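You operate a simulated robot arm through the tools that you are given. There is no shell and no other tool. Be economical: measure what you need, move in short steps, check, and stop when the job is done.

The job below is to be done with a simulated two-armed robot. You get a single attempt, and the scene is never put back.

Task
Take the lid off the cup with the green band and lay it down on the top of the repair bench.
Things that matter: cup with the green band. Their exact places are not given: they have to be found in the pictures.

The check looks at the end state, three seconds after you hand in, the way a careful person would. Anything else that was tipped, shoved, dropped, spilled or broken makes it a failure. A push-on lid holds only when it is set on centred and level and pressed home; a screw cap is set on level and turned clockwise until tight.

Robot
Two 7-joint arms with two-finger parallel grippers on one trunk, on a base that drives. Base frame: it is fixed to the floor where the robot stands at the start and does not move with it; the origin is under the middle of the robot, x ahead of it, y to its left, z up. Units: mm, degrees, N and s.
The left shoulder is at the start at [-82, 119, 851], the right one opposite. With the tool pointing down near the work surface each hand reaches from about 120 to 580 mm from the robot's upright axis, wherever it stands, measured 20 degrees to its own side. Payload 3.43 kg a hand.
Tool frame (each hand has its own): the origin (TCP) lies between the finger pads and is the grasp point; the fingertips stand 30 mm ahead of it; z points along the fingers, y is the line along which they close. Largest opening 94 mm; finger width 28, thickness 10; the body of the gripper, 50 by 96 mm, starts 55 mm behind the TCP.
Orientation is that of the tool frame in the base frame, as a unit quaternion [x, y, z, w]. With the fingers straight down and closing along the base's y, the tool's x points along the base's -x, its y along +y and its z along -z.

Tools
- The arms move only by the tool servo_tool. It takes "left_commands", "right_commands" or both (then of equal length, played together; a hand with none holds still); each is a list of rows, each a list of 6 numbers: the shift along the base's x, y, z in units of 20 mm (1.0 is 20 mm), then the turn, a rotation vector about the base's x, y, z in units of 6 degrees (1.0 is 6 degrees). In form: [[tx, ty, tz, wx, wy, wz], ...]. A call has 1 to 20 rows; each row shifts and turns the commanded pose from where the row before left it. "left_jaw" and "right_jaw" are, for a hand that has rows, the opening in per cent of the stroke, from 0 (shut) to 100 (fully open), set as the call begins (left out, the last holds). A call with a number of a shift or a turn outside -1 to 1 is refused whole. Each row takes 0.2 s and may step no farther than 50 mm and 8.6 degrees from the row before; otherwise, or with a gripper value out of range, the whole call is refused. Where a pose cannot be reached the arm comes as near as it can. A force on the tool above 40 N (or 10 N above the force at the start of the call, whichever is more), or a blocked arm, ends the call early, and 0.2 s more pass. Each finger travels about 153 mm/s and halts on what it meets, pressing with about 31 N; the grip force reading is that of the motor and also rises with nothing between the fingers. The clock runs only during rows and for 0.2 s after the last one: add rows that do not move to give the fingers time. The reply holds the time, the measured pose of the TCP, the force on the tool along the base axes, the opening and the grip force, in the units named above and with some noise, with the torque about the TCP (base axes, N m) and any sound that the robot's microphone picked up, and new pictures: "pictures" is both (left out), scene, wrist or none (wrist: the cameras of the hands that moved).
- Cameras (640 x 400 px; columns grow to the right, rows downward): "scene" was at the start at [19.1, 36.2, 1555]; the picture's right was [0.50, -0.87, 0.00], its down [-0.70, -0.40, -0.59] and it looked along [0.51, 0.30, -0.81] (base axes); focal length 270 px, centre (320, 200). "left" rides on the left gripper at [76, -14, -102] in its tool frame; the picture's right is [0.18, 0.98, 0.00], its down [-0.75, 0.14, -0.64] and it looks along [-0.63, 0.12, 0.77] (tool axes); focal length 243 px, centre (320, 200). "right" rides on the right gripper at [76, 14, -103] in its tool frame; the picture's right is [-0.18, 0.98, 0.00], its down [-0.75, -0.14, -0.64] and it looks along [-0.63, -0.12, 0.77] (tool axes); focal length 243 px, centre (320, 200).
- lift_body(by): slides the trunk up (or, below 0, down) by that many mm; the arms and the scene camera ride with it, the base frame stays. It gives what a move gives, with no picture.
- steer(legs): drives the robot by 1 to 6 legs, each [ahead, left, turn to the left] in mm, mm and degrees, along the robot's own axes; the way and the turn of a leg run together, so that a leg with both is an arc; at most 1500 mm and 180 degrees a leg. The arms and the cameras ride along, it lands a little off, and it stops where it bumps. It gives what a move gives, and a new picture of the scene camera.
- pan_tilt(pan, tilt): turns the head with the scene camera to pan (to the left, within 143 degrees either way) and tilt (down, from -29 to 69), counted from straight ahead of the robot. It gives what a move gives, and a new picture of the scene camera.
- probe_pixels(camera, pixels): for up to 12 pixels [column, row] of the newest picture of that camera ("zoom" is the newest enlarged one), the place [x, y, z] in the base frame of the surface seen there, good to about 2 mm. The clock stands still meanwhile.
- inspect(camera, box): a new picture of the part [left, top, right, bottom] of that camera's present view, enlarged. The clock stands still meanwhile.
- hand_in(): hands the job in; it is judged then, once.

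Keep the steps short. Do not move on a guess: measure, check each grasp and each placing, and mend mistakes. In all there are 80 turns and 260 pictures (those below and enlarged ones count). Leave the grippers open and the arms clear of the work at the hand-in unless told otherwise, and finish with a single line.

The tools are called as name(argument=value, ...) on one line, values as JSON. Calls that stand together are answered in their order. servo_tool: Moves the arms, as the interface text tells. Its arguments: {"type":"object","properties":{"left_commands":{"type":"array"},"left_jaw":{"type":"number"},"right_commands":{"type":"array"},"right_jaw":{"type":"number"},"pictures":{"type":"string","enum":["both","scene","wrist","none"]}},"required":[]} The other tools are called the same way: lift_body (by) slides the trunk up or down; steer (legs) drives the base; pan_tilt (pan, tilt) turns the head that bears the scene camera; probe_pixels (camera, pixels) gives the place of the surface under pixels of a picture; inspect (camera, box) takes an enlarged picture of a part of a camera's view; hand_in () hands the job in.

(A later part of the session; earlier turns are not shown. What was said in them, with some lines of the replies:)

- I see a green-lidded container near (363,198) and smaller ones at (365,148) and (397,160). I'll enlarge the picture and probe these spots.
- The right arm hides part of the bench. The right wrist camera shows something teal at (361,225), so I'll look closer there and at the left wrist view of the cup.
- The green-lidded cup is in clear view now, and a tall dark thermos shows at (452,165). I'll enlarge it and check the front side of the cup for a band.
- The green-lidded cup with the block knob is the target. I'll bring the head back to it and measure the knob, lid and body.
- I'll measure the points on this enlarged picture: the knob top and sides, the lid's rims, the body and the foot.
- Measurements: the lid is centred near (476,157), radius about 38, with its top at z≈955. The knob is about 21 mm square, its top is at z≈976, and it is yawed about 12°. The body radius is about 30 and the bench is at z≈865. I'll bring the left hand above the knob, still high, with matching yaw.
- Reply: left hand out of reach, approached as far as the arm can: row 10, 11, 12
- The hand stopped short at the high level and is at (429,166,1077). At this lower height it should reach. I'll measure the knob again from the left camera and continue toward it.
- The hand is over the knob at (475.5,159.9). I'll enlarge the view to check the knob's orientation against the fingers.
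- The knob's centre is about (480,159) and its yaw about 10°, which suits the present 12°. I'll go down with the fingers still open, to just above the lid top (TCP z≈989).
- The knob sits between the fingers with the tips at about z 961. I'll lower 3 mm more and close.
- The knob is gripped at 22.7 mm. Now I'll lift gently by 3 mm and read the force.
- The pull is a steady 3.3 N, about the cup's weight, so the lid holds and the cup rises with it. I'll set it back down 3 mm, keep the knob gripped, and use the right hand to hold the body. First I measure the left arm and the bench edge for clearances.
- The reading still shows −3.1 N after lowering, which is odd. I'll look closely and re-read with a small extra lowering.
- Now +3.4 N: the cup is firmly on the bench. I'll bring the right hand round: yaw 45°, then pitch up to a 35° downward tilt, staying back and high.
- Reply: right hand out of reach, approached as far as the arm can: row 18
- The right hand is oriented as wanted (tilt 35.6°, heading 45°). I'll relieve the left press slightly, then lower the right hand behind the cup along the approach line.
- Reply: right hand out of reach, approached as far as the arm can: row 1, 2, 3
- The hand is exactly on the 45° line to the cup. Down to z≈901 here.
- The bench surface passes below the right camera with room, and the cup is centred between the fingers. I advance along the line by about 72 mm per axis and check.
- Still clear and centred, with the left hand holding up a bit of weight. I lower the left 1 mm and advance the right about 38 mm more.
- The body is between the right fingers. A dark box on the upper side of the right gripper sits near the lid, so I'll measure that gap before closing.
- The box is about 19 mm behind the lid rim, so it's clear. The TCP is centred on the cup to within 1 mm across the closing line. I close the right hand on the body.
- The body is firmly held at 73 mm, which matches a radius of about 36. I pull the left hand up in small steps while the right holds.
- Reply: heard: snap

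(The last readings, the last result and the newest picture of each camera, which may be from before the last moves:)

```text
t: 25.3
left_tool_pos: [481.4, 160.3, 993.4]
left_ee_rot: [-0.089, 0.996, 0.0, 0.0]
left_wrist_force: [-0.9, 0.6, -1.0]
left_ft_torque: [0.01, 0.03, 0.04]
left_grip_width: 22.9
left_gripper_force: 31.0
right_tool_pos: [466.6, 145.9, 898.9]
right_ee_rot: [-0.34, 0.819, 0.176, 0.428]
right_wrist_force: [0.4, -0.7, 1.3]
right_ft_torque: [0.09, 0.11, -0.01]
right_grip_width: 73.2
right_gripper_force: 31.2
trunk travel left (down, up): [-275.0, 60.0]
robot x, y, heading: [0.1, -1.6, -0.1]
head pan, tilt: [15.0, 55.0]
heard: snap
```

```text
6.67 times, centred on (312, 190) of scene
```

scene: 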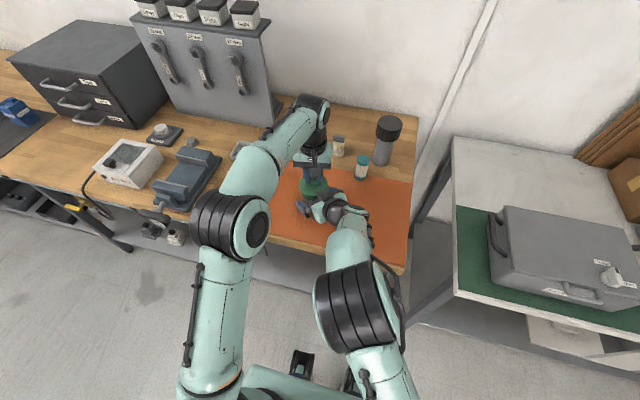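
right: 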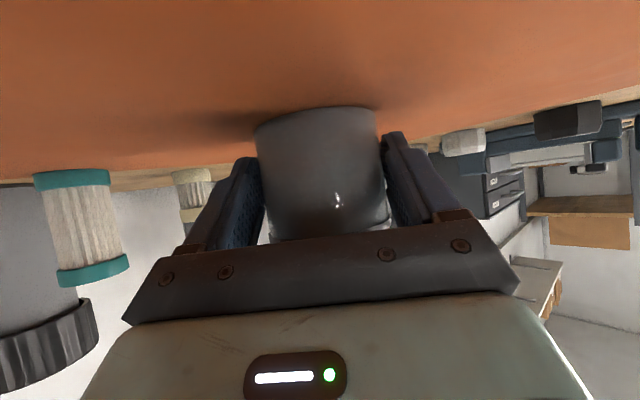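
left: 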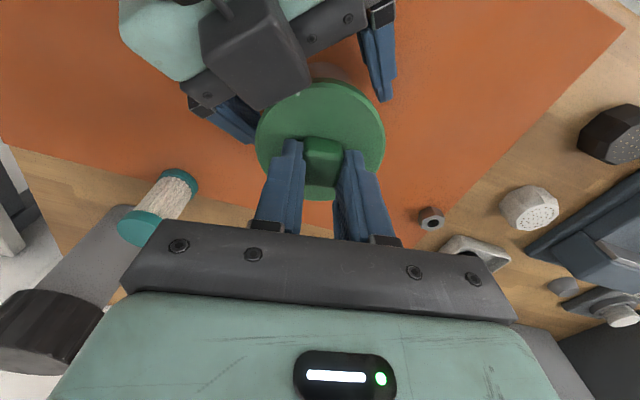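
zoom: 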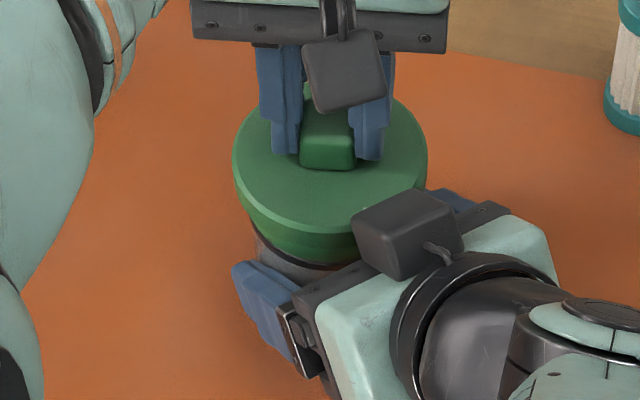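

A snap: the lid came free, with the left force near the lid's own weight. I lift it straight up 60 mm.

servo_tool(left_commands=[[0, 0, 0.3, 0, 0, 0], [0, 0, 0.5, 0, 0, 0], [0, 0, 0.7, 0, 0, 0], [0, 0, 0.7, 0, 0, 0], [0, 0, 0.7, 0, 0, 0], [0, 0, 0, 0, 0, 0]], pictures="both")

inspect(camera="scene", box=[260, 130, 388, 230])

```text
t: 26.7
left_tool_pos: [479.6, 159.5, 1051.5]
left_ee_rot: [-0.09, 0.996, 0.0, 0.0]
left_wrist_force: [-0.2, -0.3, -0.4]
left_ft_torque: [-0.01, -0.01, -0.03]
left_grip_width: 22.5
left_gripper_force: 31.1
right_tool_pos: [466.7, 145.7, 900.9]
right_ee_rot: [-0.34, 0.819, 0.177, 0.427]
right_wrist_force: [1.2, -0.3, 1.4]
right_ft_torque: [0.09, 0.13, -0.01]
right_grip_width: 73.5
right_gripper_force: 30.6
trunk travel left (down, up): [-275.0, 60.0]
robot x, y, heading: [3.2, 0.2, -0.2]
head pan, tilt: [15.0, 55.0]
```

scene: 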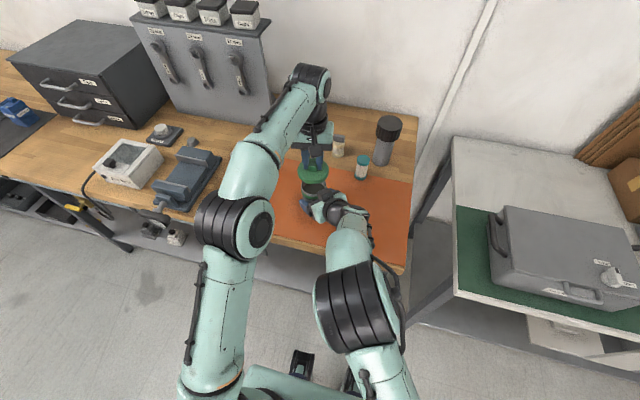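
left: 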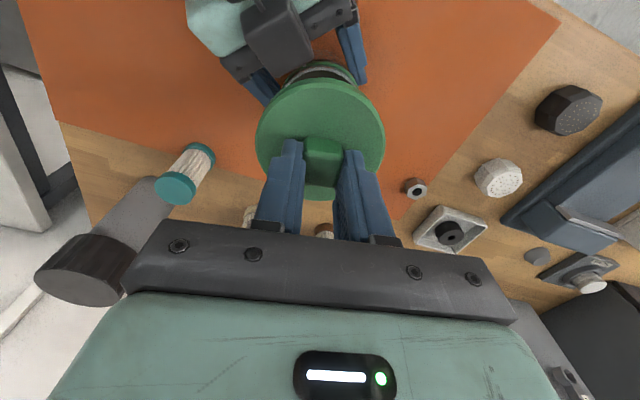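

```text
4.00 times, centred on (324, 180) of scene
```

zoom: 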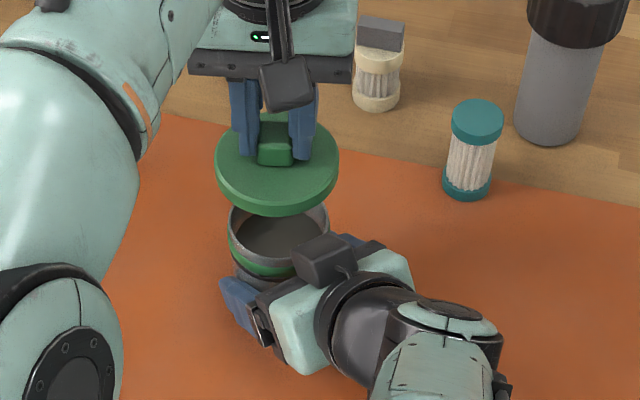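

The lid is off and a green band shows on the cup's neck, so it is the right cup. I open the right hand to release the body, with a short pause.

servo_tool(right_commands=[[0, 0, 0, 0, 0, 0], [0, 0, 0, 0, 0, 0], [0, 0, 0, 0, 0, 0]], right_jaw=100, pictures="wrist")

probe_pixels(camera="left", pixels=[[568, 110], [540, 105], [430, 120], [450, 80], [480, 20], [520, 60], [415, 187], [390, 60]])

```text
t: 27.5
left_tool_pos: [481.2, 159.9, 1051.7]
left_ee_rot: [-0.089, 0.996, -0.001, 0.0]
left_wrist_force: [-0.7, 0.0, 0.1]
left_ft_torque: [-0.03, 0.04, 0.01]
left_grip_width: 22.8
left_gripper_force: 30.9
right_tool_pos: [466.7, 146.0, 900.9]
right_ee_rot: [-0.341, 0.819, 0.176, 0.428]
right_wrist_force: [0.4, -0.6, -0.6]
right_ft_torque: [-0.01, 0.01, 0.01]
right_grip_width: 94.1
right_gripper_force: 0.0
trunk travel left (down, up): [-275.0, 60.0]
robot x, y, heading: [0.6, 3.4, 0.1]
head pan, tilt: [15.0, 55.0]
```

right: 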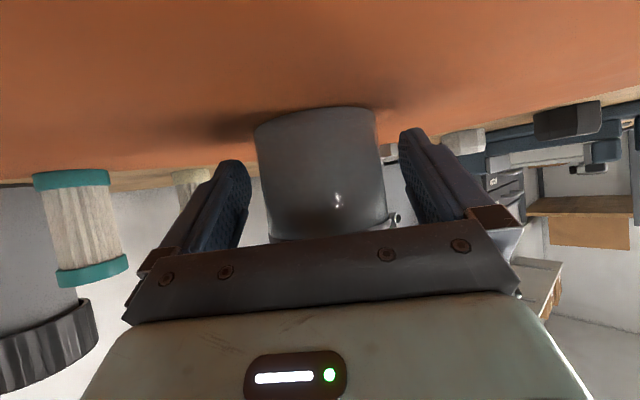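

```text
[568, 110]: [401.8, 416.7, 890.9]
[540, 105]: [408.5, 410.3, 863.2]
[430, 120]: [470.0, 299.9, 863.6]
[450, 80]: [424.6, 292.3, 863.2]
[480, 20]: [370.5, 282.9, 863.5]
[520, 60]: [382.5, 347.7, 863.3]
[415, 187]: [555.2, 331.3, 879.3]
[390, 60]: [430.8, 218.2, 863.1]
```

Cup released and standing. I back the right hand straight out along the approach line.

servo_tool(right_commands=[[-0.4, -0.4, 0, 0, 0, 0], [-0.6, -0.6, 0, 0, 0, 0], [-0.7, -0.7, 0, 0, 0, 0], [-0.8, -0.8, 0, 0, 0, 0], [-0.8, -0.8, 0, 0, 0, 0], [-0.8, -0.8, 0, 0, 0, 0], [-0.8, -0.8, 0.3, 0, 0, 0], [-0.5, -0.8, 0.6, 0, 0, 0], [-0.5, -0.8, 0.8, 0, 0, 0], [0, 0, 0, 0, 0, 0]], pictures="scene")

```text
t: 29.7
left_tool_pos: [480.9, 160.5, 1050.6]
left_ee_rot: [-0.088, 0.996, 0.0, 0.0]
left_wrist_force: [-0.8, -1.0, -0.2]
left_ft_torque: [-0.02, 0.0, -0.02]
left_grip_width: 22.7
left_gripper_force: 31.1
right_tool_pos: [349.2, 16.0, 934.4]
right_ee_rot: [-0.342, 0.818, 0.178, 0.427]
right_wrist_force: [-0.8, -0.4, 0.1]
right_ft_torque: [-0.01, -0.02, 0.01]
right_grip_width: 93.9
right_gripper_force: 0.0
trunk travel left (down, up): [-275.0, 60.0]
robot x, y, heading: [2.8, 1.7, 0.1]
head pan, tilt: [15.0, 55.0]
```

scene: 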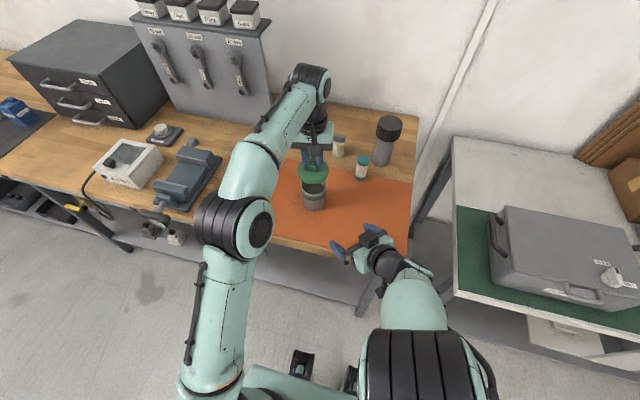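

The right hand is clear and the cup is standing. I carry the lid to free mat at about (430,270): first sideways at this height, then down to z≈945.

servo_tool(left_commands=[[-0.42, 0.9, 0, 0, 0, 0], [-0.42, 0.9, 0, 0, 0, 0], [-0.42, 0.9, 0, 0, 0, 0], [-0.42, 0.9, 0, 0, 0, 0], [-0.42, 0.9, 0, 0, 0, 0], [-0.42, 0.9, 0, 0, 0, 0], [0, 0, -0.9, 0, 0, 0], [0, 0, -0.9, 0, 0, 0], [0, 0, -0.9, 0, 0, 0], [0, 0, -0.9, 0, 0, 0], [0, 0, -0.9, 0, 0, 0], [0, 0, -0.7, 0, 0, 0], [0, 0, 0, 0, 0, 0]])

inspect(camera="scene", box=[230, 150, 358, 230])

```text
t: 32.5
left_tool_pos: [431.0, 267.4, 947.0]
left_ee_rot: [-0.089, 0.996, 0.001, 0.0]
left_wrist_force: [0.4, -0.6, -0.3]
left_ft_torque: [0.01, -0.01, 0.0]
left_grip_width: 22.6
left_gripper_force: 31.3
right_tool_pos: [348.6, 16.0, 935.3]
right_ee_rot: [-0.34, 0.819, 0.176, 0.427]
right_wrist_force: [0.5, 0.5, -0.9]
right_ft_torque: [0.02, 0.01, 0.02]
right_grip_width: 93.9
right_gripper_force: 0.0
trunk travel left (down, up): [-275.0, 60.0]
robot x, y, heading: [3.6, -2.5, 0.3]
head pan, tilt: [15.0, 55.0]
```

scene: 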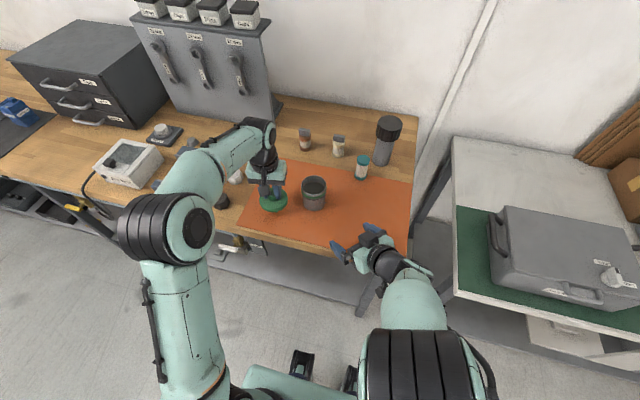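
left: 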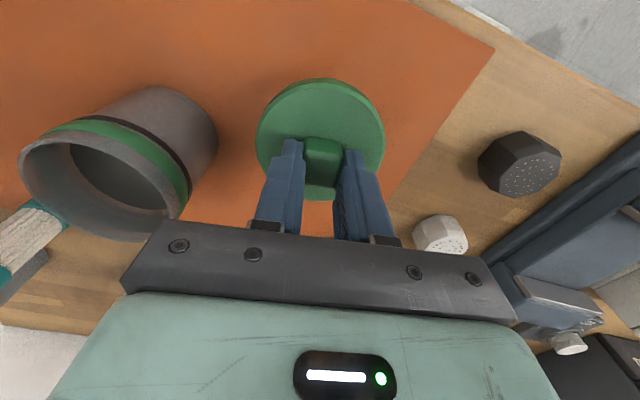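

```text
5.00 times, centred on (294, 190) of scene
```

zoom: 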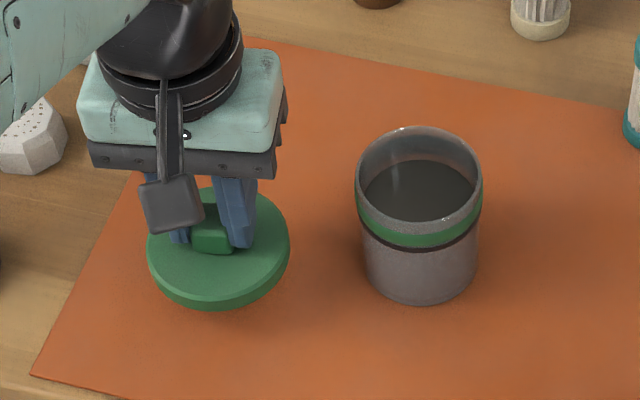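

The cup stands upright with its contents, and the lid is over free mat. I lower in small steps to feel contact.

servo_tool(left_commands=[[0, 0, -0.5, 0, 0, 0], [0, 0, -0.5, 0, 0, 0], [0, 0, -0.4, 0, 0, 0], [0, 0, 0, 0, 0, 0]], pictures="none")

servo_tool(left_commands=[[0, 0, -0.15, 0, 0, 0], [0, 0, 0, 0, 0, 0]], pictures="wrist")

inspect(camera="scene", box=[230, 150, 358, 230])

```text
t: 33.5
left_tool_pos: [431.2, 267.2, 918.7]
left_ee_rot: [-0.089, 0.996, 0.0, 0.0]
left_wrist_force: [-0.3, -0.1, -0.4]
left_ft_torque: [-0.01, 0.02, -0.01]
left_grip_width: 22.5
left_gripper_force: 30.8
right_tool_pos: [348.4, 16.4, 934.2]
right_ee_rot: [-0.341, 0.818, 0.177, 0.428]
right_wrist_force: [-0.1, -0.2, 0.4]
right_ft_torque: [0.02, -0.04, 0.0]
right_grip_width: 93.9
right_gripper_force: 0.0
trunk travel left (down, up): [-275.0, 60.0]
robot x, y, heading: [-0.2, 2.8, 0.1]
head pan, tilt: [15.0, 55.0]
```

```text
t: 34.1
left_tool_pos: [430.7, 266.2, 916.9]
left_ee_rot: [-0.088, 0.996, 0.0, 0.0]
left_wrist_force: [0.3, -0.7, -0.4]
left_ft_torque: [0.0, -0.03, -0.01]
left_grip_width: 22.6
left_gripper_force: 31.5
right_tool_pos: [348.4, 17.4, 934.7]
right_ee_rot: [-0.341, 0.819, 0.177, 0.427]
right_wrist_force: [-0.1, 0.0, -0.1]
right_ft_torque: [0.0, 0.02, 0.02]
right_grip_width: 93.9
right_gripper_force: 0.0
trunk travel left (down, up): [-275.0, 60.0]
robot x, y, heading: [-0.5, -0.0, 0.0]
head pan, tilt: [15.0, 55.0]
```

left: 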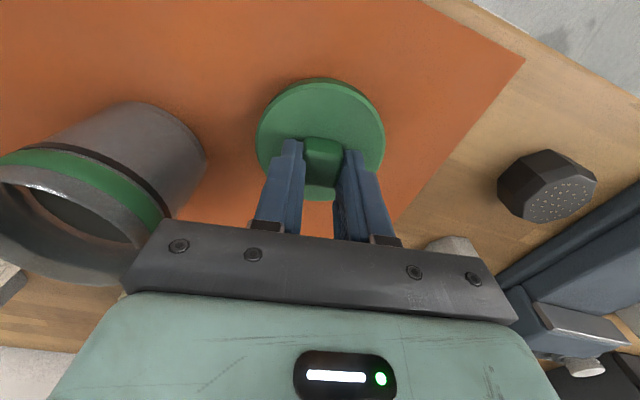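

```text
5.00 times, centred on (294, 190) of scene
```

zoom: 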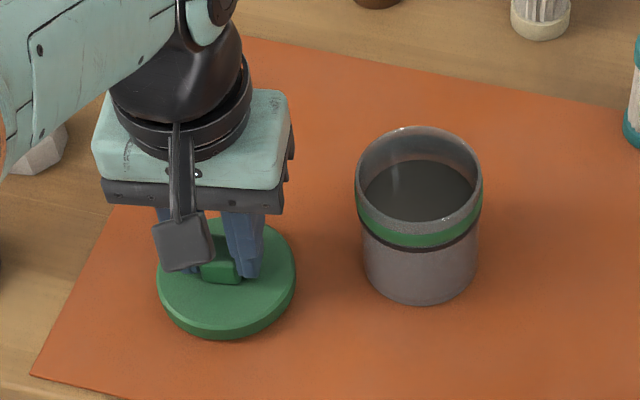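

No contact yet at z 917. I keep lowering in 2 mm steps.

servo_tool(left_commands=[[0, 0, -0.1, 0, 0, 0], [0, 0, -0.1, 0, 0, 0], [0, 0, 0, 0, 0, 0]], pictures="none")

servo_tool(left_commands=[[0, 0, -0.1, 0, 0, 0], [0, 0, 0, 0, 0, 0]], pictures="none")

```text
t: 34.9
left_tool_pos: [430.7, 267.0, 913.0]
left_ee_rot: [-0.088, 0.996, 0.0, -0.001]
left_wrist_force: [-0.6, -0.7, -0.4]
left_ft_torque: [-0.03, 0.01, -0.01]
left_grip_width: 23.0
left_gripper_force: 30.6
right_tool_pos: [349.1, 15.9, 934.8]
right_ee_rot: [-0.341, 0.818, 0.177, 0.428]
right_wrist_force: [-0.3, 0.6, -0.4]
right_ft_torque: [-0.01, 0.01, -0.02]
right_grip_width: 93.9
right_gripper_force: 0.1
trunk travel left (down, up): [-275.0, 60.0]
robot x, y, heading: [-1.1, -1.4, -0.1]
head pan, tilt: [15.0, 55.0]
```

```text
t: 35.5
left_tool_pos: [431.6, 266.8, 911.4]
left_ee_rot: [-0.089, 0.996, -0.001, 0.001]
left_wrist_force: [-0.4, -0.5, 4.7]
left_ft_torque: [0.0, 0.13, 0.02]
left_grip_width: 22.5
left_gripper_force: 30.9
right_tool_pos: [349.0, 16.8, 935.6]
right_ee_rot: [-0.341, 0.818, 0.176, 0.428]
right_wrist_force: [0.0, -0.1, -0.1]
right_ft_torque: [-0.03, -0.01, 0.0]
right_grip_width: 94.0
right_gripper_force: 0.1
trunk travel left (down, up): [-275.0, 60.0]
robot x, y, heading: [2.1, 0.1, 0.1]
head pan, tilt: [15.0, 55.0]
```

Contact at z≈911 with 4.7 N. I open the left jaws partly and check, then lift straight up.

servo_tool(left_commands=[[0, 0, 0, 0, 0, 0], [0, 0, 0, 0, 0, 0], [0, 0, 0, 0, 0, 0]], left_jaw=50, pictures="wrist")

servo_tool(left_commands=[[0, 0, 0.3, 0, 0, 0], [0, 0, 0.6, 0, 0, 0], [0, 0, 1, 0, 0, 0], [0, 0, 1, 0, 0, 0], [0, 0, 1, 0, 0, 0], [0, 0, 1, 0, 0, 0], [-0.8, 0.3, 1, 0, 0, 0], [-0.8, 0.3, 1, 0, 0, 0], [-0.8, 0.3, 1, 0, 0, 0], [-0.8, 0.3, 1, 0, 0, 0], [-0.8, 0.3, 0, 0, 0, 0], [0, 0, 0, 0, 0, 0]], pictures="both")

inspect(camera="scene", box=[230, 130, 422, 250])

```text
t: 36.3
left_tool_pos: [430.9, 266.8, 910.6]
left_ee_rot: [-0.089, 0.996, 0.0, 0.0]
left_wrist_force: [0.1, 0.3, 0.2]
left_ft_torque: [0.0, -0.01, 0.01]
left_grip_width: 46.9
left_gripper_force: 0.0
right_tool_pos: [349.6, 15.7, 933.4]
right_ee_rot: [-0.341, 0.819, 0.177, 0.427]
right_wrist_force: [0.5, -0.5, -0.2]
right_ft_torque: [0.01, 0.0, 0.0]
right_grip_width: 93.8
right_gripper_force: 0.0
trunk travel left (down, up): [-275.0, 60.0]
robot x, y, heading: [1.5, -1.0, -0.0]
head pan, tilt: [15.0, 55.0]
```

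left: 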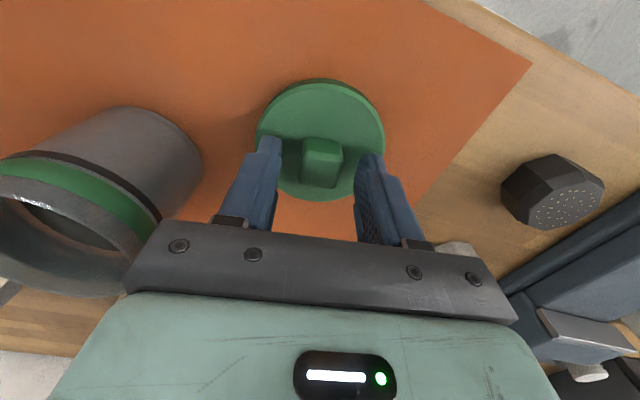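

```text
t: 38.9
left_tool_pos: [349.8, 296.3, 1089.8]
left_ee_rot: [-0.089, 0.996, -0.001, 0.0]
left_wrist_force: [0.0, 0.2, 0.0]
left_ft_torque: [0.0, 0.0, -0.01]
left_grip_width: 46.8
left_gripper_force: 0.1
right_tool_pos: [349.1, 15.9, 935.1]
right_ee_rot: [-0.34, 0.818, 0.177, 0.428]
right_wrist_force: [1.2, -0.1, 0.5]
right_ft_torque: [0.01, -0.02, 0.0]
right_grip_width: 93.8
right_gripper_force: 0.1
trunk travel left (down, up): [-275.0, 60.0]
robot x, y, heading: [0.9, -2.2, -0.0]
head pan, tilt: [15.0, 55.0]
```

scene: 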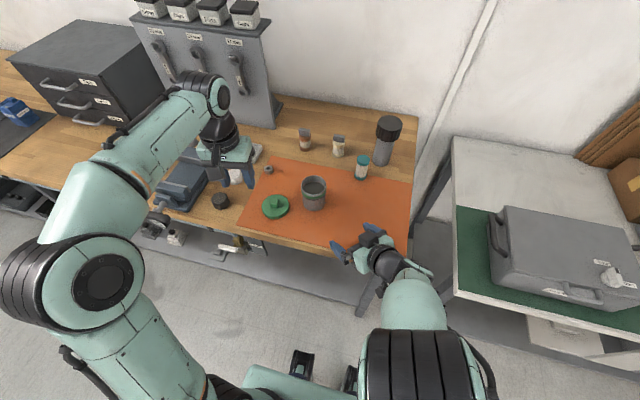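
left: 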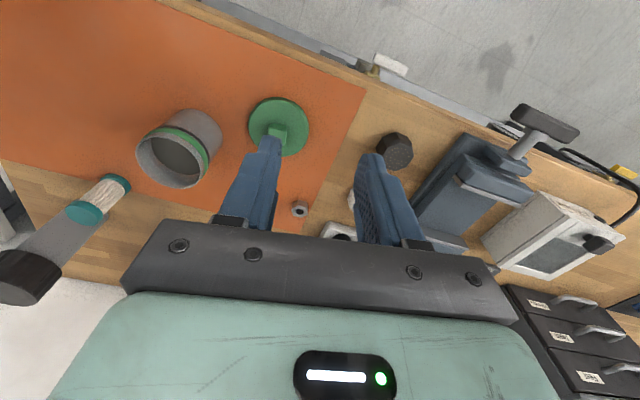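

```text
3.33 times, centred on (326, 190) of scene
```

zoom: 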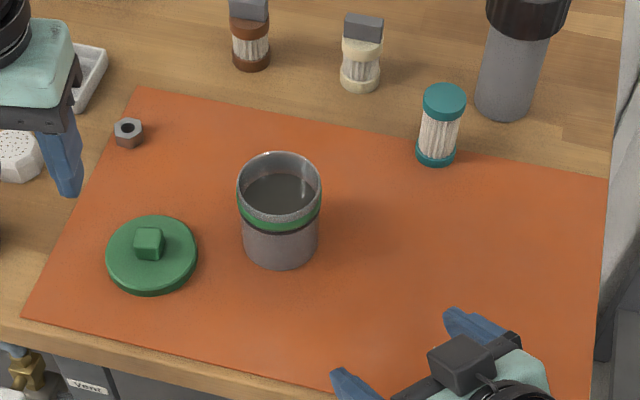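

The lid lies flat on the bench, the cup stands upright and full, and the other items are untouched. I back the right arm off and up, and open both grippers fully.

servo_tool(right_commands=[[-0.5, -0.6, 0.8, 0, 0, 0], [-0.5, -0.6, 0.8, 0, 0, 0], [-0.5, -0.6, 0.8, 0, 0, 0], [-0.5, -0.6, 0.8, 0, 0, 0], [-0.5, -0.6, 0.8, 0, 0, 0], [0, 0, 0, 0, 0, 0]], left_commands=[[0, 0, 0, 0, 0, 0], [0, 0, 0, 0, 0, 0], [0, 0, 0, 0, 0, 0], [0, 0, 0, 0, 0, 0], [0, 0, 0, 0, 0, 0], [0, 0, 0, 0, 0, 0]], left_jaw=100, right_jaw=100, pictures="scene")

```text
t: 40.3
left_tool_pos: [350.2, 297.1, 1089.8]
left_ee_rot: [-0.089, 0.996, 0.0, 0.0]
left_wrist_force: [-0.5, -1.2, -0.1]
left_ft_torque: [0.01, -0.01, -0.02]
left_grip_width: 94.1
left_gripper_force: 0.1
right_tool_pos: [298.5, -44.7, 1013.8]
right_ee_rot: [-0.34, 0.819, 0.176, 0.427]
right_wrist_force: [0.8, -0.2, 0.5]
right_ft_torque: [0.0, 0.0, 0.01]
right_grip_width: 94.2
right_gripper_force: 0.0
trunk travel left (down, up): [-275.0, 60.0]
robot x, y, heading: [0.7, -4.1, 0.2]
head pan, tilt: [15.0, 55.0]
```

scene: 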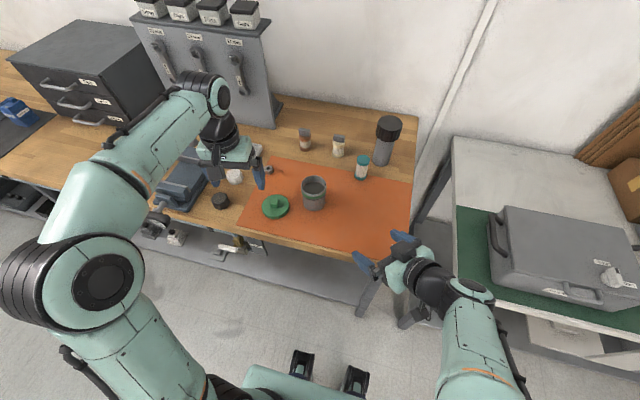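

Both arms are clear with the grippers open, so I hand in.

hand_in()

```text
The job is handed in.
```

The lid is off the green-banded cup and lies flat on the mat on top of the repair bench; the cup stands upright, still full, and nothing else was disturbed.
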